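You operate a simulated robot arm through the tools that you are given. There is no shell and no other tool. Be economical: measure what you need, move in short steps, check, and stop when the job is done.

Carry out the task below with a simulated two-armed robot. There is one attempt and no reset: what you move stays moved.

TASK
Test the emergency stop: hit it, twist it free, reset and restart.

Only the result counts: the job must be done as asked and must still hold three seconds after the hand-in. Knocking over, shifting, dropping, spilling or breaking anything else fails it.

THE ROBOT
Two 6-joint arms with fingered hands on one trunk that stands fixed in place. Base frame: the origin is at the foot of the trunk, x ahead of it, y to its left, z up. Units: m, rad, N and s.
The left shoulder is at [0.02, 0.157, 0.829], the right one opposite. With the tool pointing down near the work surface each hand reaches from about 0.1 to 0.74 m from the base axis, measured 20 degrees to its own side. Payload 4.1 kg a hand.
Tool frame (each hand has its own): the origin (TCP) lies between the finger pads and is the grasp point; the fingertips stand 0.033 m ahead of it; z points along the fingers, y is the line along which they close. The gripper opens to 0.112 m. The gripper's body begins 0.039 m behind the TCP. The gripper is a hand of 4 fingers: y runs from the thumb to the fingers, the wrist lies at [-0.016, -0.118, -0.2] in the tool frame, and closing takes about 1.5 s.
Orientation is that of the tool frame in the base frame, as a unit quaternion [x, y, z, w]. With the fingers straight down and the wrist toward the robot, the tool's x, y and z point along [0, 1, 0], [1, 0, 0] and [0, 0, -1] of the base frame.

THE INTERFACE
- The arms move only by the tool nudge_tool. It takes "left_motion", "right_motion" or both (then of equal length, played together; a hand with none holds still); each is a list of rows, each a list of 6 numbers: the shift along the tool's x, y, z in units of 30 mm (1.0 is 30 mm), then the turn, a rotation vector about the tool's x, y, z in units of 5 degrees (1.0 is 5 degrees). In form: [[tx, ty, tz, wx, wy, wz], ...]. A call has 1 to 20 rows; each row shifts and turns the commanded pose from where the row before left it, along the tool's axes as they then stand. "left_hand" and "right_hand" are, for a hand that has rows, the finger opening in cm, from 0 to 11.2, set as the call begins (left out, the last holds). A call with a number of a shift or a turn outside -1 to 1 is refused whole. A row lasts 0.2 s, in which the tool goes at most 0.05 m and 0.15 rad; a call with a longer step from one row to the next is refused whole, and so is a gripper value outside its range. Where a pose cannot be reached the arm comes as near as it can. A force on the tool above 40 N (or 10 N above the force at the start of the call, whichever is more), or a blocked arm, ends the call early, and 0.2 s more pass. The fingers move at their own pace (about 0.072 m/s each) and stop on an object; they squeeze with about 31 N. The grip force told is the motor's: it shows also when the fingers shut on nothing. Time passes only in rows, and 0.2 s behind the last, so rows that do not move let the fingers close. The reply holds the time, the measured pose of the TCP, the force on the tool along the base axes, the opening and the grip force, in the units named above and with some noise, with the torque about the TCP (base axes, N m) and any sound that the robot's microphone picked up.
- Cameras (640 x 400 px; columns grow to the right, rows downward): "scene" is now at [0.0618, -0.016, 1.4868]; the picture's right is [-0.17, -0.99, 0.00], its down [-0.30, 0.05, -0.95] and it looks along [0.94, -0.16, -0.31] (base axes); focal length 347 px, centre (320, 200). "left" rides on the left gripper at [-0.066, -0.089, -0.13] in its tool frame; the picture's right is [-0.79, -0.29, 0.54], its down [0.55, -0.71, 0.44] and it looks along [0.26, 0.64, 0.72] (tool axes); focal length 247 px, centre (320, 200). "right" rides on the right gripper at [0.066, -0.089, -0.13] in its tool frame; the picture's right is [-0.79, 0.29, -0.54], its down [-0.55, -0.71, 0.44] and it looks along [-0.26, 0.64, 0.72] (tool axes); focal length 247 px, centre (320, 200). There is no depth. A picture from a camera that has moved, and an enlarged one, comes with that camera's place and axes in the base frame and with its lens.
- capture(camera): a new picture of that camera. It takes no simulated time.
- finger_targets(index, middle, ring, thumb_bend, thumb_turn, hand): sets how far each is bent, from 0 (flat) to 100 (curled in); at 30 the hand is open as for a grip, at 70 the pads meet at the TCP. One left out holds its place. A second passes; each finger stops where it meets its share of the squeeze, and holds until it gets a number again. A gripper value or a shape takes the hand back. It gives what a move gives, with no picture; readings hold the bend of each and the force on the fingers (four entries, about 0 where the hand has none), thumb and palm. thumb_turn goes from beside the hand (0) to across from the fingers (100), as for a grip.
- set_grasp(shape, hand): the hand has 4 fingers and takes this shape, open, in about a second: jaw (thumb against the fingers, like two jaws); tri (thumb and two fingers); tip (a fingertip pinch); poke (one finger out to press); point (the index stretched); flat (the hand flat); cup (the hand cupped); fist (a fist). The gripper value then closes the fingers along that shape, each until it touches; the sizes above hold for jaw. It gives what a move gives, with no picture.
- turn_head(pan, tilt): turns the head with the scene camera to pan (to the left, within 1.501 rad either way) and tilt (down, from -0.506 to 1.204), counted from straight ahead of the robot. It gives what a move gives.
- enlarge(camera, box): a new picture of the part [left, top, right, bottom] of that camera's present view, enlarged. It takes no simulated time.
- close_job(): hands the job in; it is judged then, once.

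Work in short steps. Places have to be worked out from the pictures, the camera data and where the tool is seen: move nearer, look again, correct. Check each grasp and each placing, and mend what went wrong. You have 120 turns and 74 pictures in all, those below and enlarged ones among them. Open the grippers and draw the arms clear of the work before you hand the job in, unless the task says otherwise; then end with one line.

The tools are called after ">>>" by a JSON object that holds its "api" and its "payload". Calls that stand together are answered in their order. nudge_tool: Moves the arms, as the interface text tells. Its arguments: {"type":"object","properties":{"left_motion":{"type":"array","items":{"type":"array","items":{"type":"number"}}},"left_hand":{"type":"number"},"right_motion":{"type":"array","items":{"type":"array","items":{"type":"number"}}},"right_hand":{"type":"number"}},"required":[]} The other tools are called the same way: set_grasp (shape, hand) gives the hand a shape; finger_targets (index, middle, ring, thumb_bend, thumb_turn, hand) moves the fingers one by one; turn_head (pan, tilt) turns the head that bears the scene camera; capture (camera) takes a picture; enlarge (camera, box) takes an enlarged picture of a part of a camera's view; close_job () hands the job in.

At the start:

```text
clock: 0.0
left_position: [0.3072, 0.0927, 1.3489]
left_tool_rot: [0.777, 0.629, 0.001, 0.001]
left_ft_force: [-0.1, 0.8, 0.1]
left_moment: [0.01, -0.04, 0.01]
left_finger_gap: 0.1115
left_finger_force: 0.0
left_shape: jaw
left_bend: [30.0, 30.0, 30.0, 30.0, 98.0]
left_finger forces: [0.0, 0.0, 0.0, 0.1, 0.1, 0.1]
right_position: [0.3354, -0.2052, 1.3483]
right_tool_rot: [0.777, 0.63, -0.001, 0.001]
right_ft_force: [-0.3, -0.4, -0.2]
right_moment: [0.0, 0.0, 0.02]
right_finger_gap: 0.1115
right_finger_force: 0.0
right_shape: jaw
right_bend: [30.0, 30.0, 30.0, 30.0, 98.0]
right_finger forces: [0.0, 0.1, 0.0, 0.1, 0.0, 0.1]
head pan, tilt: [-0.171, 0.312]
```

scene: 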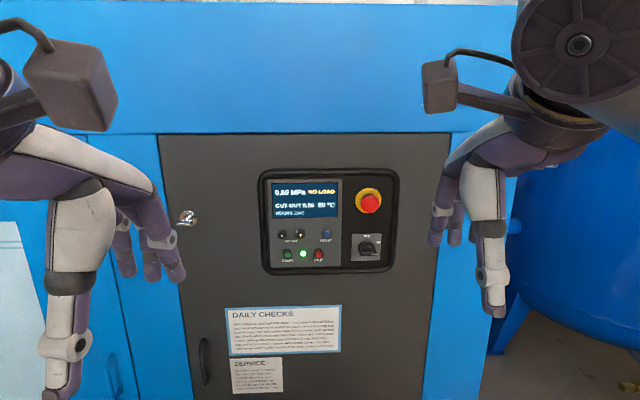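
right: 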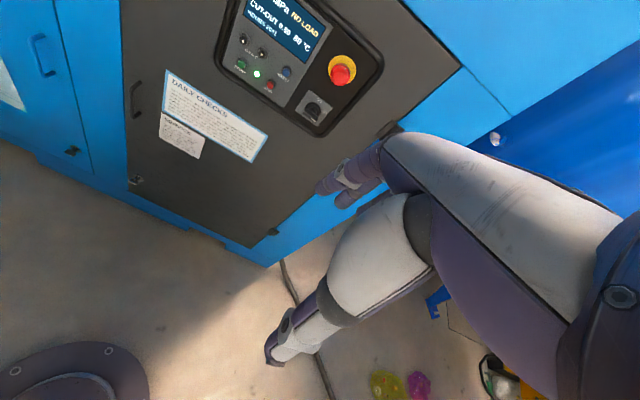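
left: 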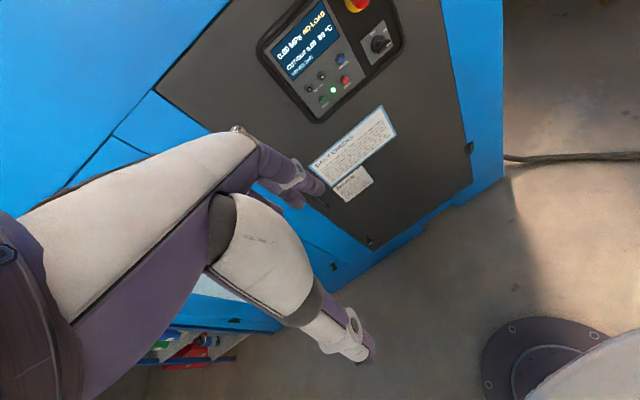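

Let me look closely at the panel first.

>>> {"api": "enlarge", "payload": {"camera": "scene", "box": [250, 160, 410, 280]}}

>>> {"api": "enlarge", "payload": {"camera": "scene", "box": [215, 300, 355, 400]}}

>>> {"api": "enlarge", "payload": {"camera": "right", "box": [210, 0, 390, 140]}}

```text
3.33 times, centred on (330, 220) of scene
camera zoom: at [0.0618, -0.016, 1.4868], right [-0.17, -0.99, 0.0], down [-0.3, 0.05, -0.95], along [0.94, -0.16, -0.31], focal length 1157 px, centre (287, 133)
```

zoom: 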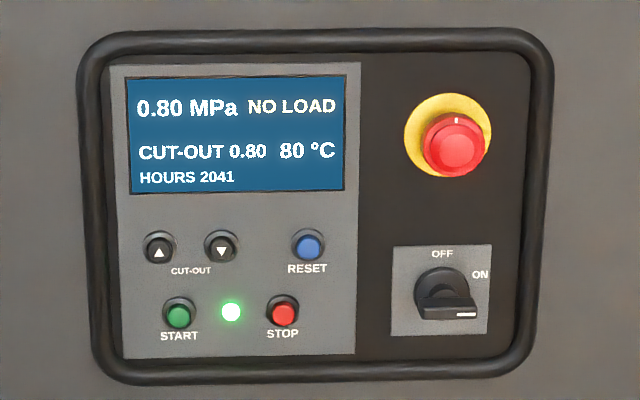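

```text
4.00 times, centred on (285, 350) of scene
camera zoom: at [0.0618, -0.016, 1.4868], right [-0.17, -0.99, 0.0], down [-0.3, 0.05, -0.95], along [0.94, -0.16, -0.31], focal length 1389 px, centre (460, -400)
```

zoom: 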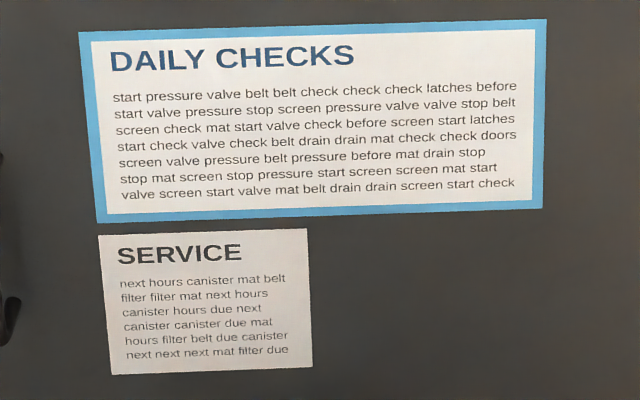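

```text
2.86 times, centred on (300, 70) of right
camera zoom: at [0.2604, -0.1219, 1.4783], right [0.12, -0.83, 0.54], down [-0.81, -0.39, -0.44], along [0.58, -0.39, -0.72], focal length 706 px, centre (377, 571)
```

zoom: 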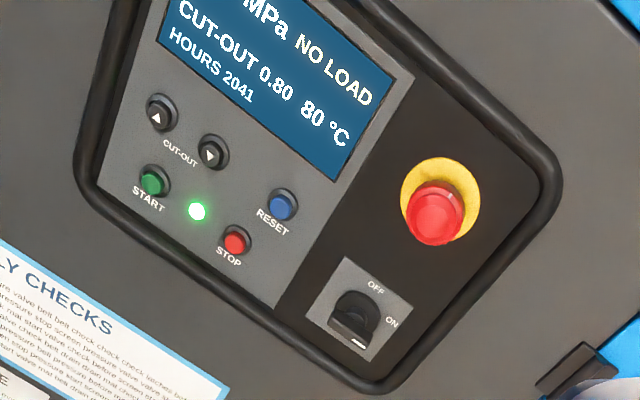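

The e-stop is at roughly (0.84, -0.27, 1.22), RESET near (0.84, -0.17, 1.14) and START near (0.83, -0.07, 1.10). I'll bring the right hand forward and turn the fingers toward the panel.

>>> {"api": "nudge_tool", "payload": {"right_motion": [[0, 1, 0, 0, 0, 0], [0, 1, 0, 0, 0, 0], [0, 1, 0, -1, 0, 0], [0, 1, 0, -1, 0, 0], [0, 0, 0, -1, 0, 0], [0, 0, 0, -1, 0, 0], [0, 0, 0, -1, 0, 0], [0, 0, 0, -1, 0, 0], [0, 0, 0, -1, 0, 0], [0, 0, 0, -1, 0, 0], [0, 0, 0, -1, 0, 0], [0, 0, 0, -1, 0, 0], [0, 0, 0, -1, 0, 0], [0, 0, 0, -1, 0, 0], [0, 0, 0, -1, 0, 0], [0, 0, 0, -1, 0, 0], [0, 0, 0, -1, 0, 0], [0, 0, 0, -1, 0, 0], [0, 0, 0, -1, 0, 0], [0, 0, 0, -1, 0, 0]]}}

>>> {"api": "capture", "payload": {"camera": "right"}}

>>> {"api": "capture", "payload": {"camera": "scene"}}

```text
clock: 4.2
left_position: [0.307, 0.0906, 1.3475]
left_tool_rot: [0.777, 0.63, 0.0, 0.001]
left_ft_force: [-0.4, 0.4, 0.7]
left_moment: [0.01, -0.02, -0.02]
left_finger_gap: 0.1113
left_finger_force: 0.0
left_shape: jaw
left_bend: [30.0, 30.0, 30.0, 30.0, 98.0]
left_finger forces: [0.0, 0.0, 0.1, 0.0, 0.0, 0.0]
right_position: [0.4322, -0.1792, 1.3759]
right_tool_rot: [0.557, 0.442, 0.441, 0.548]
right_ft_force: [0.0, 0.3, 0.0]
right_moment: [-0.02, 0.0, -0.01]
right_finger_gap: 0.1116
right_finger_force: 0.1
right_shape: jaw
right_bend: [30.0, 30.0, 30.0, 30.0, 98.0]
right_finger forces: [0.0, 0.0, 0.0, 0.1, 0.0, 0.1]
right hand out of reach, approached as far as the arm can: row 18, 19, 20
head pan, tilt: [-0.171, 0.312]
```

```text
67 pictures are left
camera right: at [0.3183, -0.0849, 1.2886], right [-0.7, -0.66, 0.29], down [0.3, -0.63, -0.72], along [0.65, -0.42, 0.63], focal length 247 px, centre (320, 200)
```

right: 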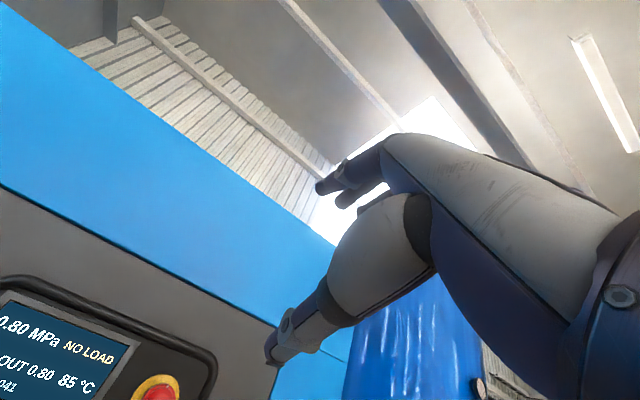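

```text
66 pictures are left
```

scene: 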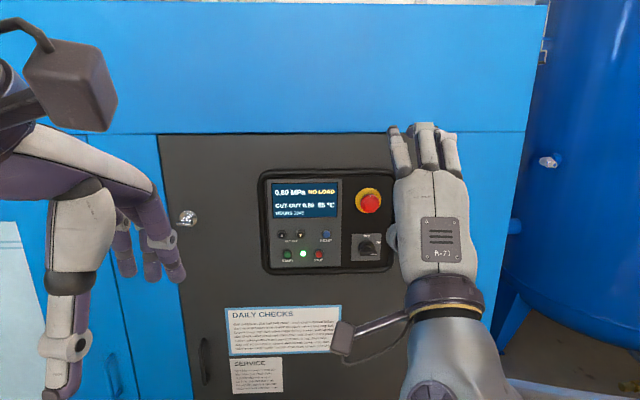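

The tool now points roughly forward. I'll square the yaw to the panel (I estimate its inward normal at about (0.993, -0.116, 0)) and approach the e-stop with some clearance, then look.

>>> {"api": "nudge_tool", "payload": {"right_motion": [[-0.2, -0.6, 0.9, 0, 0.6, 0], [-0.2, -0.6, 0.9, 0, 0.6, 0], [-0.2, -0.6, 0.9, 0, 0, 0], [-0.2, -0.6, 0.9, 0, 0, 0], [-0.2, -0.6, 0.9, 0, 0, 0], [-0.2, -0.6, 0.9, 0, 0, 0], [-0.2, -0.6, 0.9, 0, 0, 0]]}}

>>> {"api": "capture", "payload": {"camera": "right"}}

>>> {"api": "capture", "payload": {"camera": "scene"}}

```text
clock: 5.8
left_position: [0.308, 0.0909, 1.3475]
left_tool_rot: [0.777, 0.63, 0.0, 0.001]
left_ft_force: [1.2, 0.3, 0.2]
left_moment: [-0.01, -0.04, 0.03]
left_finger_gap: 0.1117
left_finger_force: 0.0
left_shape: jaw
left_bend: [30.0, 30.0, 30.0, 30.0, 98.0]
left_finger forces: [0.0, 0.0, 0.0, 0.1, 0.0, 0.0]
right_position: [0.525, -0.0649, 1.3259]
right_tool_rot: [0.536, 0.47, 0.468, 0.522]
right_ft_force: [-0.3, 0.1, 0.2]
right_moment: [0.05, 0.02, -0.03]
right_finger_gap: 0.1118
right_finger_force: 0.2
right_shape: jaw
right_bend: [30.0, 30.0, 30.0, 30.0, 98.0]
right_finger forces: [0.0, 0.0, 0.0, 0.0, 0.1, 0.0]
right hand out of reach, approached as far as the arm can: row 1, 2, 3, 4, 5, 6, 7
head pan, tilt: [-0.171, 0.312]
```

```text
65 pictures are left
camera right: at [0.4016, 0.0171, 1.2408], right [-0.63, -0.73, 0.29], down [0.36, -0.59, -0.72], along [0.69, -0.35, 0.63], focal length 247 px, centre (320, 200)
```

right: 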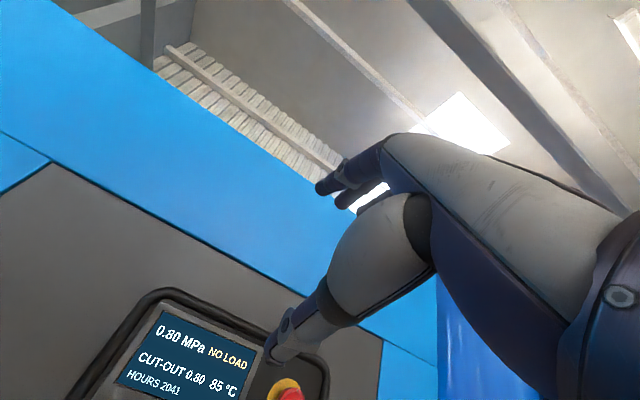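

```text
64 pictures are left
```

scene: 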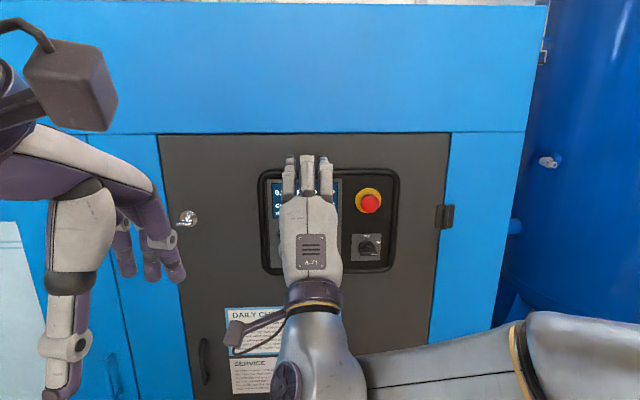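

The palm-up-forward roll isn't reachable here. The commanded pose is about (0.635, -0.29, 1.225), so I'll roll the hand so its wrist sits to the right and see if it comes into reach.

>>> {"api": "nudge_tool", "payload": {"right_motion": [[0, 0, 0, 0, 0, -1], [0, 0, 0, 0, 0, -1], [0, 0, 0, 0, 0, -1], [0, 0, 0, 0, 0, -1], [0, 0, 0, 0, 0, -1], [0, 0, 0, 0, 0, -1], [0, 0, 0, 0, 0, -1], [0, 0, 0, 0, 0, -1], [0, 0, 0, 0, 0, -1]]}}

```text
clock: 7.8
left_position: [0.3073, 0.0917, 1.3479]
left_tool_rot: [0.777, 0.629, 0.0, 0.0]
left_ft_force: [1.1, 0.2, 0.4]
left_moment: [0.03, 0.01, 0.01]
left_finger_gap: 0.1119
left_finger_force: 0.1
left_shape: jaw
left_bend: [30.0, 30.0, 30.0, 30.0, 98.0]
left_finger forces: [0.0, 0.0, 0.0, 0.0, 0.0, 0.0]
right_position: [0.4493, 0.0382, 1.3785]
right_tool_rot: [0.307, 0.639, 0.233, 0.666]
right_ft_force: [0.9, 0.1, 0.1]
right_moment: [0.01, -0.03, -0.02]
right_finger_gap: 0.1119
right_finger_force: 0.0
right_shape: jaw
right_bend: [30.0, 30.0, 30.0, 30.0, 98.0]
right_finger forces: [0.1, 0.0, 0.1, 0.0, 0.1, 0.0]
right hand out of reach, approached as far as the arm can: row 1, 2, 3, 4, 5, 6, 7, 8
head pan, tilt: [-0.171, 0.312]
```

Row 9 wasn't flagged, so this roll may be reachable. I'll let the arm settle and look.

>>> {"api": "nudge_tool", "payload": {"right_motion": [[0, 0, 0, 0, 0, 0], [0, 0, 0, 0, 0, 0], [0, 0, 0, 0, 0, 0], [0, 0, 0, 0, 0, 0]]}}

>>> {"api": "capture", "payload": {"camera": "scene"}}

```text
clock: 8.8
left_position: [0.3075, 0.0921, 1.347]
left_tool_rot: [0.777, 0.63, 0.001, 0.001]
left_ft_force: [0.3, -0.1, -0.1]
left_moment: [-0.01, -0.05, 0.0]
left_finger_gap: 0.1116
left_finger_force: 0.0
left_shape: jaw
left_bend: [30.0, 30.0, 30.0, 30.0, 98.0]
left_finger forces: [0.0, 0.1, 0.0, 0.0, 0.0, 0.0]
right_position: [0.4504, 0.0372, 1.3786]
right_tool_rot: [0.307, 0.639, 0.234, 0.666]
right_ft_force: [-0.4, 0.0, -0.3]
right_moment: [0.03, 0.02, -0.01]
right_finger_gap: 0.1118
right_finger_force: 0.0
right_shape: jaw
right_bend: [30.0, 30.0, 30.0, 30.0, 98.0]
right_finger forces: [0.1, 0.0, 0.0, 0.0, 0.1, 0.1]
head pan, tilt: [-0.171, 0.312]
```

```text
63 pictures are left
```

scene: 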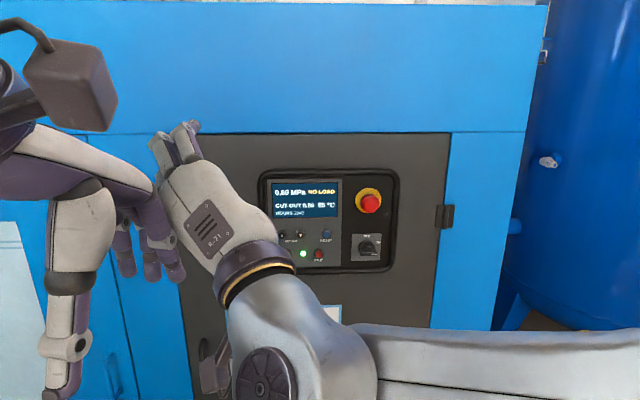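

The commanded pose resets to what was reached: now (0.450, 0.037, 1.379), rolled 45°. I'll translate right, down and forward toward a spot in front of the e-stop.

>>> {"api": "nudge_tool", "payload": {"right_motion": [[-0.28, -0.94, 0.6, 0, 0, 0], [-0.28, -0.94, 0.6, 0, 0, 0], [-0.28, -0.94, 0.6, 0, 0, 0], [-0.28, -0.94, 0.6, 0, 0, 0], [-0.28, -0.94, 0.6, 0, 0, 0], [-0.28, -0.94, 0.6, 0, 0, 0]]}}

```text
clock: 10.2
left_position: [0.3078, 0.0905, 1.3471]
left_tool_rot: [0.777, 0.63, 0.0, 0.0]
left_ft_force: [0.3, 0.3, -0.6]
left_moment: [-0.02, 0.04, 0.04]
left_finger_gap: 0.1115
left_finger_force: 0.2
left_shape: jaw
left_bend: [30.0, 30.0, 30.0, 30.0, 98.0]
left_finger forces: [0.1, 0.0, 0.0, 0.1, 0.0, 0.1]
right_position: [0.4263, -0.0003, 1.3839]
right_tool_rot: [0.312, 0.64, 0.229, 0.664]
right_ft_force: [-0.4, 0.6, -0.9]
right_moment: [0.01, -0.04, -0.04]
right_finger_gap: 0.1118
right_finger_force: 0.1
right_shape: jaw
right_bend: [30.0, 30.0, 30.0, 30.0, 98.0]
right_finger forces: [0.1, 0.1, 0.1, 0.0, 0.1, 0.0]
right hand out of reach, approached as far as the arm can: row 1, 2, 3, 4, 5, 6
head pan, tilt: [-0.171, 0.312]
```

That branch is stuck. I'll undo the roll and tilt the fingers back down, extend the hand outward first, and raise the fingers afterwards.

>>> {"api": "nudge_tool", "payload": {"right_motion": [[0, 0, 0, 0, 0, 1], [0, 0, 0, 0, 0, 1], [0, 0, 0, 0, 0, 1], [0, 0, 0, 0, 0, 1], [0, 0, 0, 0, 0, 1], [0, 0, 0, 0, 0, 1], [0, 0, 0, 0, 0, 1], [0, 0, 0, 0, 0, 1], [0, 0, 0, 0, 0, 1], [0, 0, 0, 1, 0, 0], [0, 0, 0, 1, 0, 0], [0, 0, 0, 1, 0, 0], [0, 0, 0, 1, 0, 0], [0, 0, 0, 1, 0, 0], [0, 0, 0, 1, 0, 0], [0, 0, 0, 1, 0, 0], [0, 0, 0, 1, 0, 0], [0, 0, 0, 1, 0, 0], [0, 0, 0, 1, 0, 0], [0, 0, 0, 1, 0, 0]]}}

```text
clock: 13.6
left_position: [0.3082, 0.0968, 1.3519]
left_tool_rot: [0.775, 0.632, 0.003, 0.005]
left_ft_force: [-4.2, 15.5, 8.1]
left_moment: [-0.34, 0.39, -0.79]
left_finger_gap: 0.1118
left_finger_force: 0.1
left_shape: jaw
left_bend: [30.0, 30.0, 30.0, 27.0, 100.0]
left_finger forces: [0.1, 0.0, 0.1, 0.1, 0.1, 0.0]
right_position: [0.4239, 0.0009, 1.3827]
right_tool_rot: [0.652, 0.589, 0.313, 0.36]
right_ft_force: [4.3, -16.8, -8.4]
right_moment: [-0.93, -1.47, 2.21]
right_finger_gap: 0.1117
right_finger_force: 0.1
right_shape: jaw
right_bend: [30.0, 30.0, 30.0, 30.0, 98.0]
right_finger forces: [0.0, 0.0, 0.1, 0.0, 0.1, 0.0]
right hand out of reach, approached as far as the arm can: row 1
head pan, tilt: [-0.171, 0.312]
stopped in row 16 (right hand): the force on the tool passed its limit at 47 N (the readings are from after the stop); the commanded pose is now the measured one
```

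The right hand touched the left hand. I'll move it straight right, away from the left.

>>> {"api": "nudge_tool", "payload": {"right_motion": [[-0.5, 0, 0, 0, 0, 0], [-1, 0, 0, 0, 0, 0], [-1, 0, 0, 0, 0, 0], [-1, 0, 0, 0, 0, 0], [-1, 0, 0, 0, 0, 0], [-1, 0, 0, 0, 0, 0], [-1, 0, 0, 0, 0, 0]]}}

>>> {"api": "capture", "payload": {"camera": "scene"}}

```text
clock: 15.2
left_position: [0.3075, 0.0946, 1.3508]
left_tool_rot: [0.776, 0.631, 0.002, 0.005]
left_ft_force: [0.4, 0.2, 0.8]
left_moment: [-0.01, -0.05, -0.02]
left_finger_gap: 0.1119
left_finger_force: 0.0
left_shape: jaw
left_bend: [30.0, 30.0, 30.0, 30.0, 98.0]
left_finger forces: [0.0, 0.0, 0.0, 0.0, 0.0, 0.0]
right_position: [0.4037, -0.1918, 1.3863]
right_tool_rot: [0.652, 0.59, 0.314, 0.359]
right_ft_force: [0.1, 0.4, -0.2]
right_moment: [-0.04, 0.04, -0.03]
right_finger_gap: 0.1118
right_finger_force: 0.0
right_shape: jaw
right_bend: [30.0, 30.0, 30.0, 30.0, 98.0]
right_finger forces: [0.1, 0.0, 0.0, 0.0, 0.0, 0.0]
head pan, tilt: [-0.171, 0.312]
```

```text
62 pictures are left
```

scene: 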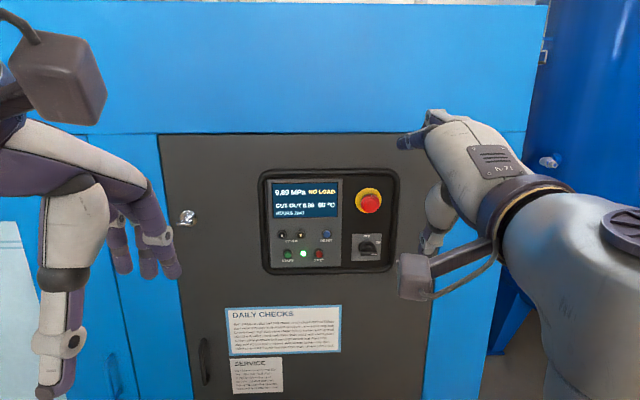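

Clear of the left hand, pitched 33° down. Next I'll go forward and down in this orientation.

>>> {"api": "nudge_tool", "payload": {"right_motion": [[-0.24, -0.06, 0.9, 0, 0, 0], [-0.24, -0.06, 0.9, 0, 0, 0], [-0.24, -0.06, 0.9, 0, 0, 0], [-0.24, -0.06, 0.9, 0, 0, 0], [-0.24, -0.06, 0.9, 0, 0, 0], [-0.24, -0.06, 0.9, 0, 0, 0], [-0.24, -0.06, 0.9, 0, 0, 0]]}}

>>> {"api": "capture", "payload": {"camera": "scene"}}

```text
clock: 16.8
left_position: [0.3071, 0.0943, 1.3506]
left_tool_rot: [0.775, 0.632, 0.002, 0.005]
left_ft_force: [0.6, 0.1, 1.1]
left_moment: [-0.02, -0.01, 0.02]
left_finger_gap: 0.1119
left_finger_force: 0.0
left_shape: jaw
left_bend: [30.0, 30.0, 30.0, 30.0, 98.0]
left_finger forces: [0.1, 0.0, 0.0, 0.0, 0.1, 0.0]
right_position: [0.5475, -0.2493, 1.2802]
right_tool_rot: [0.654, 0.589, 0.312, 0.358]
right_ft_force: [0.7, 0.0, 0.6]
right_moment: [-0.02, -0.04, 0.01]
right_finger_gap: 0.1117
right_finger_force: 0.0
right_shape: jaw
right_bend: [30.0, 30.0, 30.0, 30.0, 98.0]
right_finger forces: [0.0, 0.1, 0.1, 0.0, 0.0, 0.0]
right hand out of reach, approached as far as the arm can: row 7
head pan, tilt: [-0.171, 0.312]
```

```text
61 pictures are left
```

scene: 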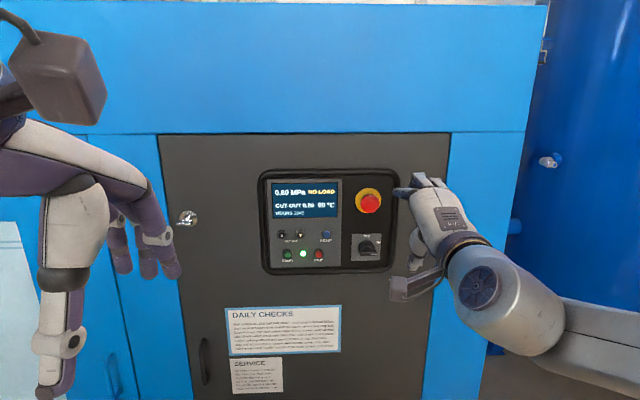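

The arm hits a limit here too. I'll look at its shape with the head to understand the configuration.

>>> {"api": "turn_head", "payload": {"pan": -0.9, "tilt": 0.8}}

>>> {"api": "capture", "payload": {"camera": "scene"}}

```text
clock: 17.9
left_position: [0.308, 0.0952, 1.3504]
left_tool_rot: [0.776, 0.631, 0.001, 0.005]
left_ft_force: [-0.1, 0.3, 0.1]
left_moment: [0.02, -0.01, 0.01]
left_finger_gap: 0.1117
left_finger_force: 0.1
left_shape: jaw
left_bend: [30.0, 30.0, 30.0, 30.0, 98.0]
left_finger forces: [0.0, 0.1, 0.1, 0.0, 0.1, 0.1]
right_position: [0.5477, -0.2489, 1.2788]
right_tool_rot: [0.655, 0.588, 0.312, 0.359]
right_ft_force: [0.1, 0.6, -0.2]
right_moment: [-0.02, -0.01, 0.0]
right_finger_gap: 0.1118
right_finger_force: 0.0
right_shape: jaw
right_bend: [30.0, 30.0, 30.0, 30.0, 98.0]
right_finger forces: [0.0, 0.0, 0.1, 0.0, 0.0, 0.1]
head pan, tilt: [-0.901, 0.799]
```

```text
60 pictures are left
```

scene: 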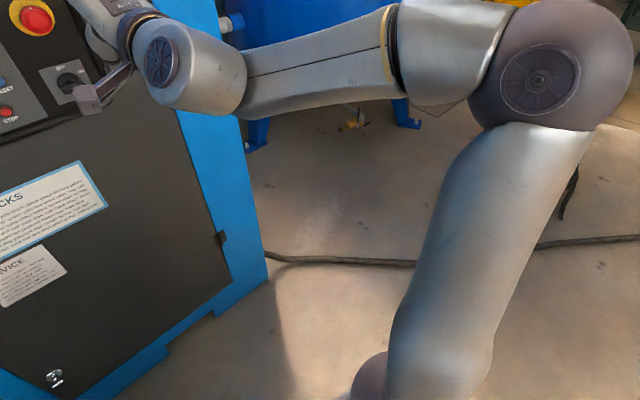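

Elbow is high and out to the right. I'll probe small moves in each direction to learn which are blocked.

>>> {"api": "nudge_tool", "payload": {"right_motion": [[0, 0, -0.5, 0, 0, 0], [0, 0, -0.5, 0, 0, 0], [0.5, 0, 0, 0, 0, 0], [-0.5, 0, 0, 0, 0, 0], [-0.5, 0, 0, 0, 0, 0], [0.5, 0, 0, 0, 0, 0], [0, 0.5, 0, 0, 0, 0], [0, -0.5, 0, 0, 0, 0], [0, -0.5, 0, 0, 0, 0], [0, 0.5, 0, 0, 0, 0], [0, 0, 0, 1, 0, 0], [0, 0, 0, -1, 0, 0], [0, 0, 0, 0, 1, 0], [0, 0, 0, 0, -1, 0], [0, 0, 0, 0, -1, 0], [0, 0, 0, 0, 1, 0], [0, 0, 0, 0, 0, 1], [0, 0, 0, 0, 0, -1], [0, 0, 0, 0, 0, -1], [0, 0, 0, 0, 0, 1]]}}

```text
clock: 22.1
left_position: [0.3079, 0.0953, 1.3515]
left_tool_rot: [0.776, 0.631, 0.002, 0.005]
left_ft_force: [-1.0, 0.9, 0.1]
left_moment: [0.01, 0.01, 0.02]
left_finger_gap: 0.1117
left_finger_force: 0.1
left_shape: jaw
left_bend: [30.0, 30.0, 30.0, 30.0, 98.0]
left_finger forces: [0.1, 0.0, 0.1, 0.0, 0.0, 0.0]
right_position: [0.5219, -0.2334, 1.306]
right_tool_rot: [0.652, 0.59, 0.314, 0.359]
right_ft_force: [0.5, 0.1, 0.3]
right_moment: [0.01, -0.01, -0.06]
right_finger_gap: 0.1118
right_finger_force: 0.0
right_shape: jaw
right_bend: [30.0, 30.0, 30.0, 30.0, 98.0]
right_finger forces: [0.0, 0.0, 0.0, 0.0, 0.0, 0.1]
right hand out of reach, approached as far as the arm can: row 13
head pan, tilt: [-0.901, 0.799]
```

Only yaw-left is blocked here. I'll roll the other way (+z), then test moving forward.

>>> {"api": "nudge_tool", "payload": {"right_motion": [[0, 0, 0, 0, 0, 1], [0, 0, 0, 0, 0, 1], [0, 0, 0, 0, 0, 1], [0, 0, 0, 0, 0, 1], [0, 0, 0, 0, 0, 1], [0, 0, 0, 0, 0, 1], [0, 0, 0, 0, 1, 0], [0, 0, 0, 0, -1, 0], [0, 0, 1, 0, 0, 0], [0, 0, 1, 0, 0, 0], [0, 0, 1, 0, 0, 0], [0, 0, 1, 0, 0, 0]]}}

```text
clock: 24.6
left_position: [0.3078, 0.0945, 1.3513]
left_tool_rot: [0.775, 0.632, 0.002, 0.005]
left_ft_force: [-0.9, -0.1, 0.4]
left_moment: [0.05, 0.03, -0.07]
left_finger_gap: 0.1121
left_finger_force: 0.0
left_shape: jaw
left_bend: [30.0, 30.0, 30.0, 30.0, 98.0]
left_finger forces: [0.0, 0.1, 0.0, 0.0, 0.1, 0.1]
right_position: [0.6209, -0.2441, 1.2394]
right_tool_rot: [0.782, 0.402, 0.396, 0.264]
right_ft_force: [-0.3, -1.0, 0.6]
right_moment: [-0.01, 0.01, -0.02]
right_finger_gap: 0.1116
right_finger_force: 0.0
right_shape: jaw
right_bend: [30.0, 30.0, 30.0, 30.0, 98.0]
right_finger forces: [0.0, 0.1, 0.0, 0.0, 0.1, 0.1]
head pan, tilt: [-0.901, 0.799]
```

Rolling +30° freed it. Now I'll pitch the fingers up toward level.

>>> {"api": "nudge_tool", "payload": {"right_motion": [[0, 0, 0, -0.87, 0.49, 0], [0, 0, 0, -0.87, 0.49, 0], [0, 0, 0, -0.87, 0.49, 0], [0, 0, 0, -0.87, 0.49, 0], [0, 0, 0, -0.87, 0.49, 0], [0, 0, 0, -0.87, 0.49, 0], [0, 0, 0, -0.55, 0.3, 0]]}}

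```text
clock: 26.2
left_position: [0.3082, 0.0956, 1.3499]
left_tool_rot: [0.775, 0.631, 0.002, 0.004]
left_ft_force: [-0.4, 1.0, -0.3]
left_moment: [-0.01, -0.03, 0.01]
left_finger_gap: 0.112
left_finger_force: 0.1
left_shape: jaw
left_bend: [30.0, 30.0, 30.0, 30.0, 98.0]
left_finger forces: [0.0, 0.1, 0.1, 0.1, 0.0, 0.0]
right_position: [0.6337, -0.1967, 1.304]
right_tool_rot: [0.631, 0.324, 0.583, 0.397]
right_ft_force: [-0.5, -1.3, -0.4]
right_moment: [-0.01, 0.02, 0.0]
right_finger_gap: 0.1118
right_finger_force: 0.1
right_shape: jaw
right_bend: [30.0, 30.0, 30.0, 30.0, 98.0]
right_finger forces: [0.1, 0.1, 0.0, 0.1, 0.0, 0.0]
right hand out of reach, approached as far as the arm can: row 4, 5, 6, 7
head pan, tilt: [-0.901, 0.799]
```

Level now, with some position drift. I'll roll further in the + direction to free it more, then test yaw and shifting.

>>> {"api": "nudge_tool", "payload": {"right_motion": [[0, 0, 0, 0, 0, 1], [0, 0, 0, 0, 0, 1], [0, 0, 0, 0, 0, 1], [0, 0, 0, 0, 0, 1], [0, 0, 0, 0, 0, 1], [0, 0, 0, 0, 0, 1]]}}

```text
clock: 27.6
left_position: [0.3082, 0.0932, 1.3514]
left_tool_rot: [0.775, 0.632, 0.003, 0.005]
left_ft_force: [0.2, 0.1, 0.2]
left_moment: [-0.03, 0.0, 0.0]
left_finger_gap: 0.1118
left_finger_force: 0.0
left_shape: jaw
left_bend: [30.0, 30.0, 30.0, 30.0, 98.0]
left_finger forces: [0.1, 0.0, 0.0, 0.0, 0.0, 0.1]
right_position: [0.6597, -0.1533, 1.3915]
right_tool_rot: [0.692, 0.149, 0.669, 0.226]
right_ft_force: [-0.5, 0.5, 0.0]
right_moment: [-0.01, -0.02, 0.0]
right_finger_gap: 0.1118
right_finger_force: 0.2
right_shape: jaw
right_bend: [30.0, 30.0, 30.0, 30.0, 98.0]
right_finger forces: [0.0, 0.1, 0.0, 0.1, 0.0, 0.0]
right hand out of reach, approached as far as the arm can: row 1, 2, 3, 4, 5, 6
head pan, tilt: [-0.901, 0.799]
```

Probe again for what is blocked in this pose.

>>> {"api": "nudge_tool", "payload": {"right_motion": [[0, 0, -0.5, 0, 0, 0], [0, 0, 0.5, 0, 0, 0], [0.4, 0, 0, 0, 0, 0], [-0.4, 0, 0, 0, 0, 0], [-0.4, 0, 0, 0, 0, 0], [0.4, 0, 0, 0, 0, 0], [0, 0.4, 0, 0, 0, 0], [0, -0.4, 0, 0, 0, 0], [0, -0.4, 0, 0, 0, 0], [0, 0.4, 0, 0, 0, 0], [0, 0, 0, 1, 0, 0], [0, 0, 0, -1, 0, 0], [0, 0, 0, -1, 0, 0], [0, 0, 0, 1, 0, 0], [0, 0, 0, 0, 1, 0], [0, 0, 0, 0, -1, 0], [0, 0, 0, 0, -1, 0], [0, 0, 0, 0, 1, 0], [0, 0, 0, 0, 0, -1], [0, 0, 0, 0, 0, 1]]}}

>>> {"api": "capture", "payload": {"camera": "scene"}}

```text
clock: 31.9
left_position: [0.3092, 0.0949, 1.3501]
left_tool_rot: [0.775, 0.631, 0.002, 0.005]
left_ft_force: [0.4, 0.3, -0.5]
left_moment: [-0.01, -0.03, -0.01]
left_finger_gap: 0.112
left_finger_force: 0.2
left_shape: jaw
left_bend: [30.0, 30.0, 30.0, 30.0, 98.0]
left_finger forces: [0.1, 0.0, 0.0, 0.0, 0.0, 0.0]
right_position: [0.6711, -0.1409, 1.4205]
right_tool_rot: [0.691, 0.149, 0.671, 0.226]
right_ft_force: [0.2, -0.2, 0.2]
right_moment: [0.01, -0.01, 0.0]
right_finger_gap: 0.1118
right_finger_force: 0.1
right_shape: jaw
right_bend: [30.0, 30.0, 30.0, 30.0, 98.0]
right_finger forces: [0.0, 0.0, 0.1, 0.1, 0.0, 0.0]
right hand out of reach, approached as far as the arm can: row 1, 5, 15
head pan, tilt: [-0.901, 0.799]
```

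```text
59 pictures are left
```

scene: 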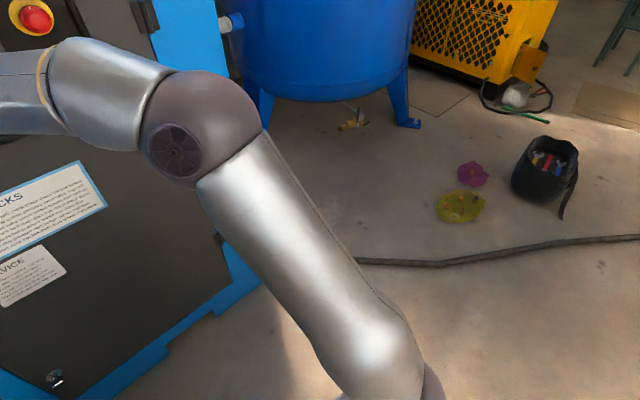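

The elbow branch is poor at this height. I'll unroll, pitch the fingers down, then lower the arm and level the hand at a lower height, where the elbow should hang lower, before raising it.

>>> {"api": "nudge_tool", "payload": {"right_motion": [[0, 0, 0, 0, 0, -1], [0, 0, 0, 0, 0, -1], [0, 0, 0, 0, 0, -1], [0, 0, 0, 0, 0, -1], [0, 0, 0, 0, 0, -1], [0, 0, 0, 0, 0, -1], [0, 0, 0, 0, 0, -1], [0, 0, 0, 0, 0, -1], [0, 0, 0, 0, 0, -1], [0, 0, 0, 0, 0, -1], [0, 0, 0, 0, 0, -1], [0, 0, 0, 0, 0, -1], [0, 0, 0, 1, 0, 0], [0, 0, 0, 1, 0, 0], [0, 0, 0, 1, 0, 0], [0, 0, 0, 1, 0, 0], [0, 0, 0, 1, 0, 0], [0, 0, 0, 1, 0, 0], [0, 0, 0, 1, 0, 0], [0, 0, 0, 1, 0, 0]]}}

```text
clock: 36.0
left_position: [0.3071, 0.0948, 1.3508]
left_tool_rot: [0.776, 0.631, 0.001, 0.005]
left_ft_force: [-1.1, 0.6, -0.4]
left_moment: [0.03, -0.03, 0.01]
left_finger_gap: 0.1118
left_finger_force: 0.0
left_shape: jaw
left_bend: [30.0, 30.0, 30.0, 30.0, 98.0]
left_finger forces: [0.0, 0.0, 0.1, 0.0, 0.0, 0.0]
right_position: [0.6609, -0.0933, 1.4539]
right_tool_rot: [0.673, 0.606, 0.277, 0.319]
right_ft_force: [0.8, 0.0, 0.5]
right_moment: [0.0, 0.0, 0.0]
right_finger_gap: 0.1116
right_finger_force: 0.0
right_shape: jaw
right_bend: [30.0, 30.0, 30.0, 30.0, 98.0]
right_finger forces: [0.0, 0.1, 0.0, 0.0, 0.0, 0.0]
right hand out of reach, approached as far as the arm can: row 10, 11, 12, 20
head pan, tilt: [-0.901, 0.799]
```

Next I'll move down, right and slightly back to about (0.5, -0.3, 1.0).

>>> {"api": "nudge_tool", "payload": {"right_motion": [[-0.43, -0.85, 0.37, 0, 0, 0], [-0.43, -0.85, 0.37, 0, 0, 0], [-0.43, -0.85, 0.37, 0, 0, 0], [-0.43, -0.85, 0.37, 0, 0, 0], [-0.43, -0.85, 0.37, 0, 0, 0], [-0.43, -0.85, 0.37, 0, 0, 0], [-0.43, -0.85, 0.37, 0, 0, 0], [-0.43, -0.85, 0.37, 0, 0, 0], [-0.43, -0.85, 0.37, 0, 0, 0], [-0.43, -0.85, 0.37, 0, 0, 0], [-0.43, -0.85, 0.37, 0, 0, 0], [-0.43, -0.85, 0.37, 0, 0, 0], [-0.43, -0.85, 0.37, 0, 0, 0], [-0.43, -0.85, 0.37, 0, 0, 0], [-0.43, -0.85, 0.37, 0, 0, 0], [-0.43, -0.85, 0.37, 0, 0, 0], [-0.43, -0.85, 0.37, 0, 0, 0]]}}

>>> {"api": "capture", "payload": {"camera": "scene"}}

```text
clock: 39.6
left_position: [0.3085, 0.0945, 1.3504]
left_tool_rot: [0.776, 0.631, 0.002, 0.005]
left_ft_force: [0.6, -1.2, -0.4]
left_moment: [-0.03, -0.03, 0.01]
left_finger_gap: 0.1118
left_finger_force: 0.0
left_shape: jaw
left_bend: [30.0, 30.0, 30.0, 30.0, 98.0]
left_finger forces: [0.0, 0.0, 0.0, 0.0, 0.0, 0.0]
right_position: [0.5033, -0.1756, 1.0832]
right_tool_rot: [0.677, 0.604, 0.274, 0.321]
right_ft_force: [-0.5, 0.3, 0.0]
right_moment: [-0.01, 0.01, -0.04]
right_finger_gap: 0.1118
right_finger_force: 0.0
right_shape: jaw
right_bend: [30.0, 30.0, 30.0, 30.0, 98.0]
right_finger forces: [0.0, 0.2, 0.0, 0.1, 0.0, 0.0]
right hand out of reach, approached as far as the arm can: row 11, 12, 13, 14, 15, 16, 17
head pan, tilt: [-0.901, 0.799]
```

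```text
58 pictures are left
```

scene: 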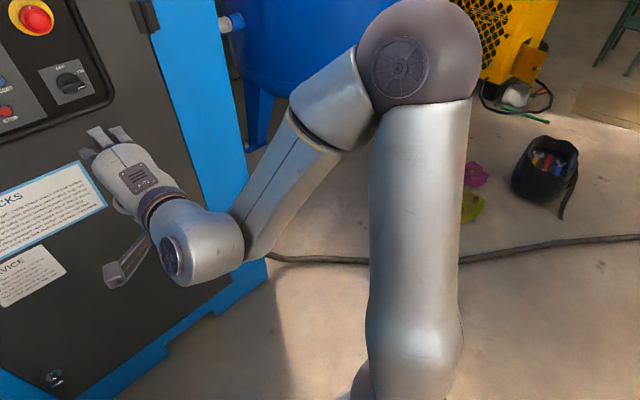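

The forearm comes down from a high elbow, and the wrist is bent hard back. The opposite roll (wrist above the tool, y down) should suit this arm, so I'll roll further in the + direction.

>>> {"api": "nudge_tool", "payload": {"right_motion": [[0, 0, 0, 0, 0, 1], [0, 0, 0, 0, 0, 1], [0, 0, 0, 0, 0, 1], [0, 0, 0, 0, 0, 1], [0, 0, 0, 0, 0, 1], [0, 0, 0, 0, 0, 1], [0, 0, 0, 0, 0, 1], [0, 0, 0, 0, 0, 1], [0, 0, 0, 0, 0, 1], [0, 0, 0, 0, 0, 1], [0, 0, 0, 0, 0, 1], [0, 0, 0, 0, 0, 1], [0, 0, 0, 0, 0, 1], [0, 0, 0, 0, 0, 1], [0, 0, 0, 0, 0, 1], [0, 0, 0, 0, 0, 1], [0, 0, 0, 0, 0, 1], [0, 0, 0, 0, 0, 1]]}}

>>> {"api": "capture", "payload": {"camera": "scene"}}

```text
clock: 43.5
left_position: [0.3081, 0.0948, 1.3503]
left_tool_rot: [0.775, 0.632, 0.002, 0.005]
left_ft_force: [-0.2, 0.7, 0.4]
left_moment: [-0.02, -0.01, -0.02]
left_finger_gap: 0.1119
left_finger_force: 0.0
left_shape: jaw
left_bend: [30.0, 30.0, 30.0, 30.0, 98.0]
left_finger forces: [0.0, 0.0, 0.0, 0.1, 0.0, 0.0]
right_position: [0.5452, -0.1854, 1.2005]
right_tool_rot: [0.906, -0.048, 0.42, 0.03]
right_ft_force: [0.1, 0.7, 0.2]
right_moment: [-0.01, -0.01, 0.02]
right_finger_gap: 0.112
right_finger_force: 0.1
right_shape: jaw
right_bend: [30.0, 30.0, 30.0, 30.0, 98.0]
right_finger forces: [0.1, 0.0, 0.0, 0.0, 0.0, 0.0]
right hand out of reach, approached as far as the arm can: row 2, 7, 8, 9, 10, 11, 12, 13, 14, 15, 16, 17, 18
head pan, tilt: [-0.901, 0.799]
```

```text
57 pictures are left
```

scene: 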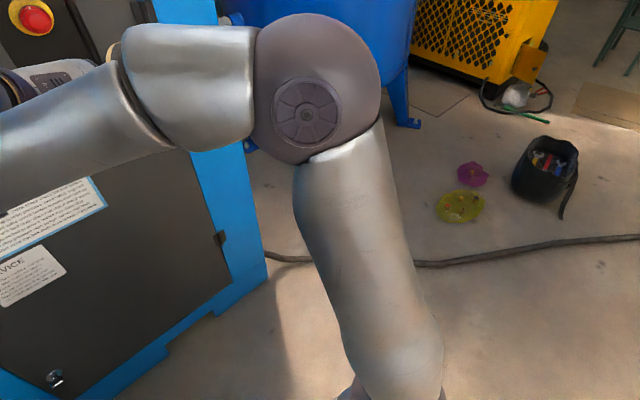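

Continue rolling, while moving the left hand further left for clearance.

>>> {"api": "nudge_tool", "payload": {"right_motion": [[0, 0, 0, 0, 0, 0], [0, 0, 0, 0, 0, 0], [0, 0, 0, 0, 0, 1], [0, 0, 0, 0, 0, 1], [0, 0, 0, 0, 0, 1], [0, 0, 0, 0, 0, 1], [0, 0, 0, 0, 0, 1], [0, 0, 0, 0, 0, 1], [0, 0, 0, 0, 0, 1], [0, 0, 0, 0, 0, 1], [0, 0, 0, 0, 0, 1], [0, 0, 0, 0, 0, 1], [0, 0, 0, 0, 0, 1], [0, 0, 0, 0, 0, 1], [0, 0, 0, 0, 0, 1], [0, 0, 0, 0, 0, 1], [0, 0, 0, 0, 0, 1], [0, 0, 0, 0, 0, 1]], "left_motion": [[1, 0, 0, 0, 0, 0], [1, 0, 0, 0, 0, 0], [1, 0, 0, 0, 0, 0], [1, 0, 0, 0, 0, 0], [1, 0, 0, 0, 0, 0], [1, 0, 0, 0, 0, 0], [0, 0, 0, 0, 0, 0], [0, 0, 0, 0, 0, 0], [0, 0, 0, 0, 0, 0], [0, 0, 0, 0, 0, 0], [0, 0, 0, 0, 0, 0], [0, 0, 0, 0, 0, 0], [0, 0, 0, 0, 0, 0], [0, 0, 0, 0, 0, 0], [0, 0, 0, 0, 0, 0], [0, 0, 0, 0, 0, 0], [0, 0, 0, 0, 0, 0], [0, 0, 0, 0, 0, 0]]}}

>>> {"api": "capture", "payload": {"camera": "scene"}}

```text
clock: 47.2
left_position: [0.3459, 0.2695, 1.3505]
left_tool_rot: [0.775, 0.632, 0.002, 0.006]
left_ft_force: [-0.7, 0.0, 0.6]
left_moment: [-0.01, 0.01, 0.0]
left_finger_gap: 0.1118
left_finger_force: 0.1
left_shape: jaw
left_bend: [30.0, 30.0, 30.0, 30.0, 98.0]
left_finger forces: [0.0, 0.0, 0.0, 0.1, 0.0, 0.1]
right_position: [0.5913, -0.1976, 1.2299]
right_tool_rot: [0.735, -0.508, 0.391, -0.221]
right_ft_force: [0.2, 0.1, -0.2]
right_moment: [-0.04, 0.0, 0.0]
right_finger_gap: 0.1119
right_finger_force: 0.1
right_shape: jaw
right_bend: [30.0, 30.0, 30.0, 30.0, 98.0]
right_finger forces: [0.1, 0.0, 0.0, 0.1, 0.1, 0.0]
right hand out of reach, approached as far as the arm can: row 3, 4, 5, 6, 7, 8, 9, 10, 14, 15, 16, 17, 18
head pan, tilt: [-0.901, 0.799]
```

```text
56 pictures are left
```

scene: 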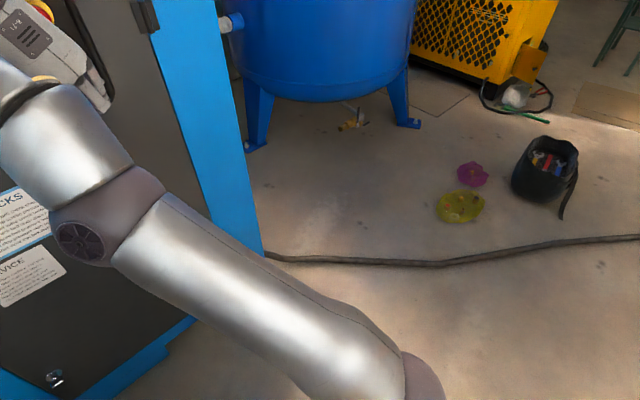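

The elbow has swung low and forward, so it's a different branch now. I'll pitch the fingers up to level and see how that goes.

>>> {"api": "nudge_tool", "payload": {"right_motion": [[0, 0, 0, 0.9, 0.44, 0], [0, 0, 0, 0.9, 0.44, 0], [0, 0, 0, 0.9, 0.44, 0], [0, 0, 0, 0.9, 0.44, 0], [0, 0, 0, 0.9, 0.44, 0], [0, 0, 0, 0.9, 0.44, 0], [0, 0, 0, 0.9, 0.44, 0]]}}

>>> {"api": "capture", "payload": {"camera": "scene"}}

```text
clock: 48.9
left_position: [0.3451, 0.2697, 1.3496]
left_tool_rot: [0.776, 0.631, 0.001, 0.005]
left_ft_force: [-0.7, 0.0, -0.8]
left_moment: [0.03, 0.02, -0.02]
left_finger_gap: 0.1119
left_finger_force: 0.1
left_shape: jaw
left_bend: [30.0, 30.0, 30.0, 30.0, 98.0]
left_finger forces: [0.0, 0.0, 0.0, 0.1, 0.1, 0.0]
right_position: [0.5881, -0.1938, 1.2404]
right_tool_rot: [0.727, -0.505, 0.405, -0.228]
right_ft_force: [0.1, 0.4, -0.3]
right_moment: [0.0, -0.02, -0.01]
right_finger_gap: 0.1119
right_finger_force: 0.1
right_shape: jaw
right_bend: [30.0, 30.0, 30.0, 30.0, 98.0]
right_finger forces: [0.0, 0.1, 0.0, 0.0, 0.0, 0.0]
right hand out of reach, approached as far as the arm can: row 1, 2, 3, 4, 5, 6, 7
head pan, tilt: [-0.901, 0.799]
```

```text
55 pictures are left
```

scene: 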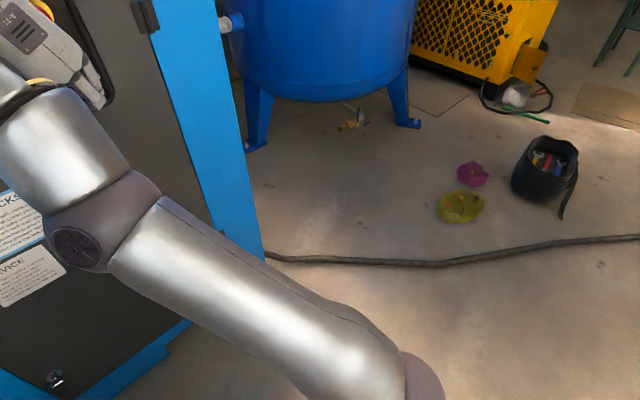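

Let me look at the whole arm in this configuration.

>>> {"api": "turn_head", "payload": {"pan": -0.4, "tilt": 0.65}}

>>> {"api": "capture", "payload": {"camera": "scene"}}

>>> {"api": "capture", "payload": {"camera": "right"}}

```text
clock: 49.8
left_position: [0.3446, 0.2699, 1.3495]
left_tool_rot: [0.776, 0.631, 0.002, 0.005]
left_ft_force: [0.2, 0.1, -0.5]
left_moment: [-0.01, 0.01, 0.01]
left_finger_gap: 0.1117
left_finger_force: 0.2
left_shape: jaw
left_bend: [30.0, 30.0, 30.0, 30.0, 98.0]
left_finger forces: [0.0, 0.0, 0.0, 0.1, 0.0, 0.1]
right_position: [0.5879, -0.1944, 1.2413]
right_tool_rot: [0.728, -0.505, 0.404, -0.227]
right_ft_force: [-0.1, 1.0, 0.9]
right_moment: [0.0, 0.0, -0.01]
right_finger_gap: 0.1113
right_finger_force: 0.0
right_shape: jaw
right_bend: [30.0, 30.0, 30.0, 30.0, 98.0]
right_finger forces: [0.1, 0.0, 0.0, 0.0, 0.0, 0.0]
head pan, tilt: [-0.4, 0.649]
```

```text
54 pictures are left
```

scene: 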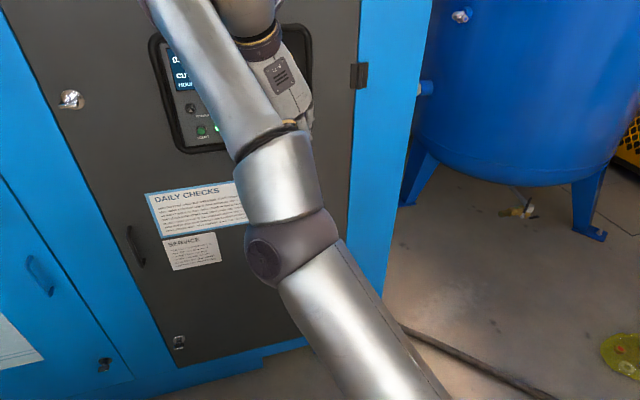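

```text
53 pictures are left
camera right: at [0.5403, -0.2095, 1.4045], right [-0.73, 0.66, -0.19], down [0.66, 0.75, 0.08], along [0.19, -0.07, -0.98], focal length 247 px, centre (320, 200)
```

right: 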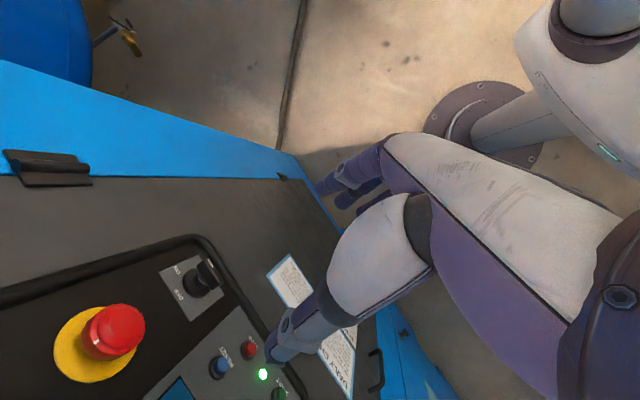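

The forearm now points up with the elbow low, which is good, but the hand roll is opposite to what's needed. I'll pivot the hand about its wrist to point up, roll back there, then bend it forward. First half of the pitch-up now.

>>> {"api": "nudge_tool", "payload": {"right_motion": [[0.26, -0.52, 0.29, 0.9, 0.44, 0], [0.26, -0.52, 0.29, 0.9, 0.44, 0], [0.26, -0.52, 0.29, 0.9, 0.44, 0], [0.26, -0.52, 0.29, 0.9, 0.44, 0], [0.26, -0.52, 0.29, 0.9, 0.44, 0], [0.26, -0.52, 0.29, 0.9, 0.44, 0], [0.26, -0.52, 0.29, 0.9, 0.44, 0], [0.26, -0.52, 0.29, 0.9, 0.44, 0]]}}

```text
clock: 51.6
left_position: [0.3452, 0.2706, 1.3503]
left_tool_rot: [0.776, 0.631, 0.002, 0.005]
left_ft_force: [0.2, 0.2, -0.4]
left_moment: [-0.02, -0.01, -0.01]
left_finger_gap: 0.1119
left_finger_force: 0.1
left_shape: jaw
left_bend: [30.0, 30.0, 30.0, 30.0, 98.0]
left_finger forces: [0.0, 0.0, 0.0, 0.1, 0.0, 0.0]
right_position: [0.7446, -0.2301, 1.2903]
right_tool_rot: [0.603, -0.348, 0.613, -0.373]
right_ft_force: [-29.6, 9.4, -3.4]
right_moment: [0.6, 1.98, -0.58]
right_finger_gap: 0.1102
right_finger_force: 0.1
right_shape: jaw
right_bend: [30.0, 30.0, 30.0, 30.0, 98.0]
right_finger forces: [1.6, 29.3, 0.0, 0.1, 0.2, 0.0]
right hand out of reach, approached as far as the arm can: row 2, 3, 4, 5, 6, 7, 8
head pan, tilt: [-0.4, 0.649]
heard: click
```

A finger made contact and something clicked. Look right away.

>>> {"api": "capture", "payload": {"camera": "right"}}

>>> {"api": "capture", "payload": {"camera": "scene"}}

```text
52 pictures are left
camera right: at [0.611, -0.2482, 1.3974], right [-0.53, 0.55, -0.65], down [0.4, 0.84, 0.37], along [0.74, -0.06, -0.67], focal length 247 px, centre (320, 200)
```

right: 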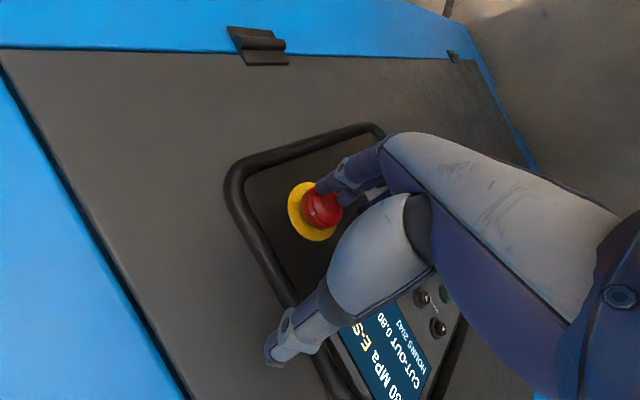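

```text
51 pictures are left
```

scene: 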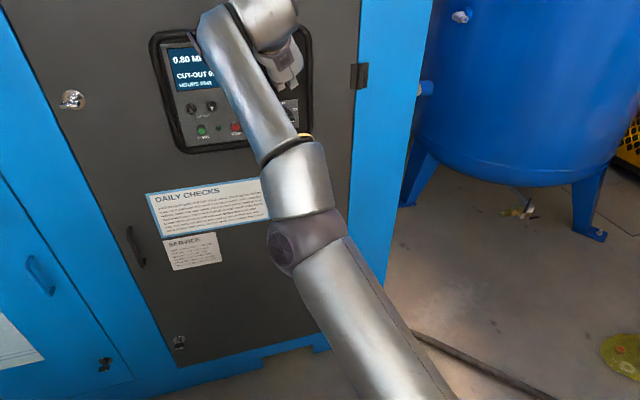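

By luck a finger pressed the e-stop: the lamp is off and the screen reads E-S(TOP). The hand is also level and facing the panel in this pose. I'll back off along the tool axis.

>>> {"api": "nudge_tool", "payload": {"right_motion": [[0, 0, -1, 0, 0, 0], [0, 0, -1, 0, 0, 0]]}}

>>> {"api": "enlarge", "payload": {"camera": "right", "box": [200, 100, 500, 400]}}

```text
clock: 52.2
left_position: [0.3453, 0.271, 1.3506]
left_tool_rot: [0.776, 0.631, 0.001, 0.005]
left_ft_force: [-0.1, -0.3, 0.0]
left_moment: [0.03, 0.01, 0.01]
left_finger_gap: 0.1117
left_finger_force: 0.0
left_shape: jaw
left_bend: [30.0, 30.0, 30.0, 30.0, 98.0]
left_finger forces: [0.1, 0.0, 0.0, 0.0, 0.0, 0.0]
right_position: [0.7237, -0.232, 1.3202]
right_tool_rot: [0.597, -0.35, 0.618, -0.373]
right_ft_force: [0.1, -0.3, 0.1]
right_moment: [0.0, -0.03, 0.02]
right_finger_gap: 0.1119
right_finger_force: 0.0
right_shape: jaw
right_bend: [30.0, 30.0, 30.0, 30.0, 98.0]
right_finger forces: [0.0, 0.0, 0.0, 0.0, 0.0, 0.0]
right hand out of reach, approached as far as the arm can: row 1, 2
head pan, tilt: [-0.4, 0.649]
```

```text
1.33 times, centred on (350, 250) of right
camera zoom: at [0.5893, -0.2482, 1.4243], right [-0.52, 0.55, -0.65], down [0.41, 0.83, 0.38], along [0.75, -0.07, -0.66], focal length 329 px, centre (280, 133)
```

zoom: 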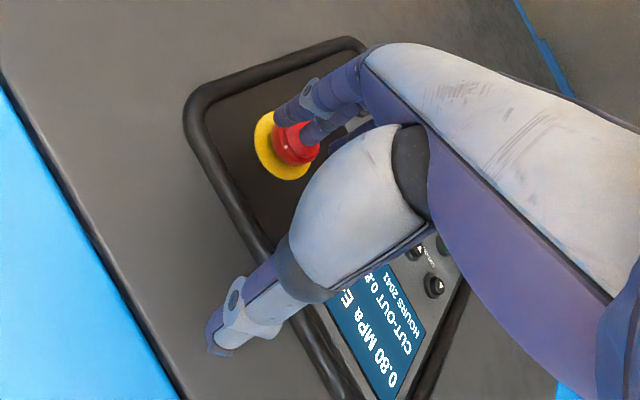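

Backing is limited by wrist bend, so I'll continue the plan: pivot the hand upward about its wrist, above the panel frame.

>>> {"api": "nudge_tool", "payload": {"right_motion": [[0.28, -0.51, 0.1, 0.88, 0.48, 0], [0.28, -0.51, 0.1, 0.88, 0.48, 0], [0.28, -0.51, 0.1, 0.88, 0.48, 0], [0.28, -0.51, 0.15, 0.88, 0.48, 0], [0.28, -0.51, 0.2, 0.88, 0.48, 0], [0.28, -0.51, 0.2, 0.88, 0.48, 0], [0.28, -0.51, 0.28, 0.88, 0.48, 0], [0.28, -0.51, 0.28, 0.88, 0.48, 0]]}}

```text
clock: 54.0
left_position: [0.3453, 0.2711, 1.3498]
left_tool_rot: [0.776, 0.631, 0.003, 0.005]
left_ft_force: [-0.5, -0.2, -0.7]
left_moment: [-0.03, 0.0, 0.01]
left_finger_gap: 0.1117
left_finger_force: 0.0
left_shape: jaw
left_bend: [30.0, 30.0, 30.0, 30.0, 98.0]
left_finger forces: [0.1, 0.0, 0.1, 0.1, 0.0, 0.1]
right_position: [0.688, -0.3716, 1.5145]
right_tool_rot: [0.355, -0.197, 0.78, -0.477]
right_ft_force: [0.5, 1.0, -0.4]
right_moment: [-0.01, -0.02, 0.01]
right_finger_gap: 0.1118
right_finger_force: 0.0
right_shape: jaw
right_bend: [30.0, 30.0, 30.0, 30.0, 98.0]
right_finger forces: [0.0, 0.0, 0.0, 0.0, 0.0, 0.1]
right hand out of reach, approached as far as the arm can: row 1, 2, 3, 4, 5, 6, 7, 8
head pan, tilt: [-0.4, 0.649]
```

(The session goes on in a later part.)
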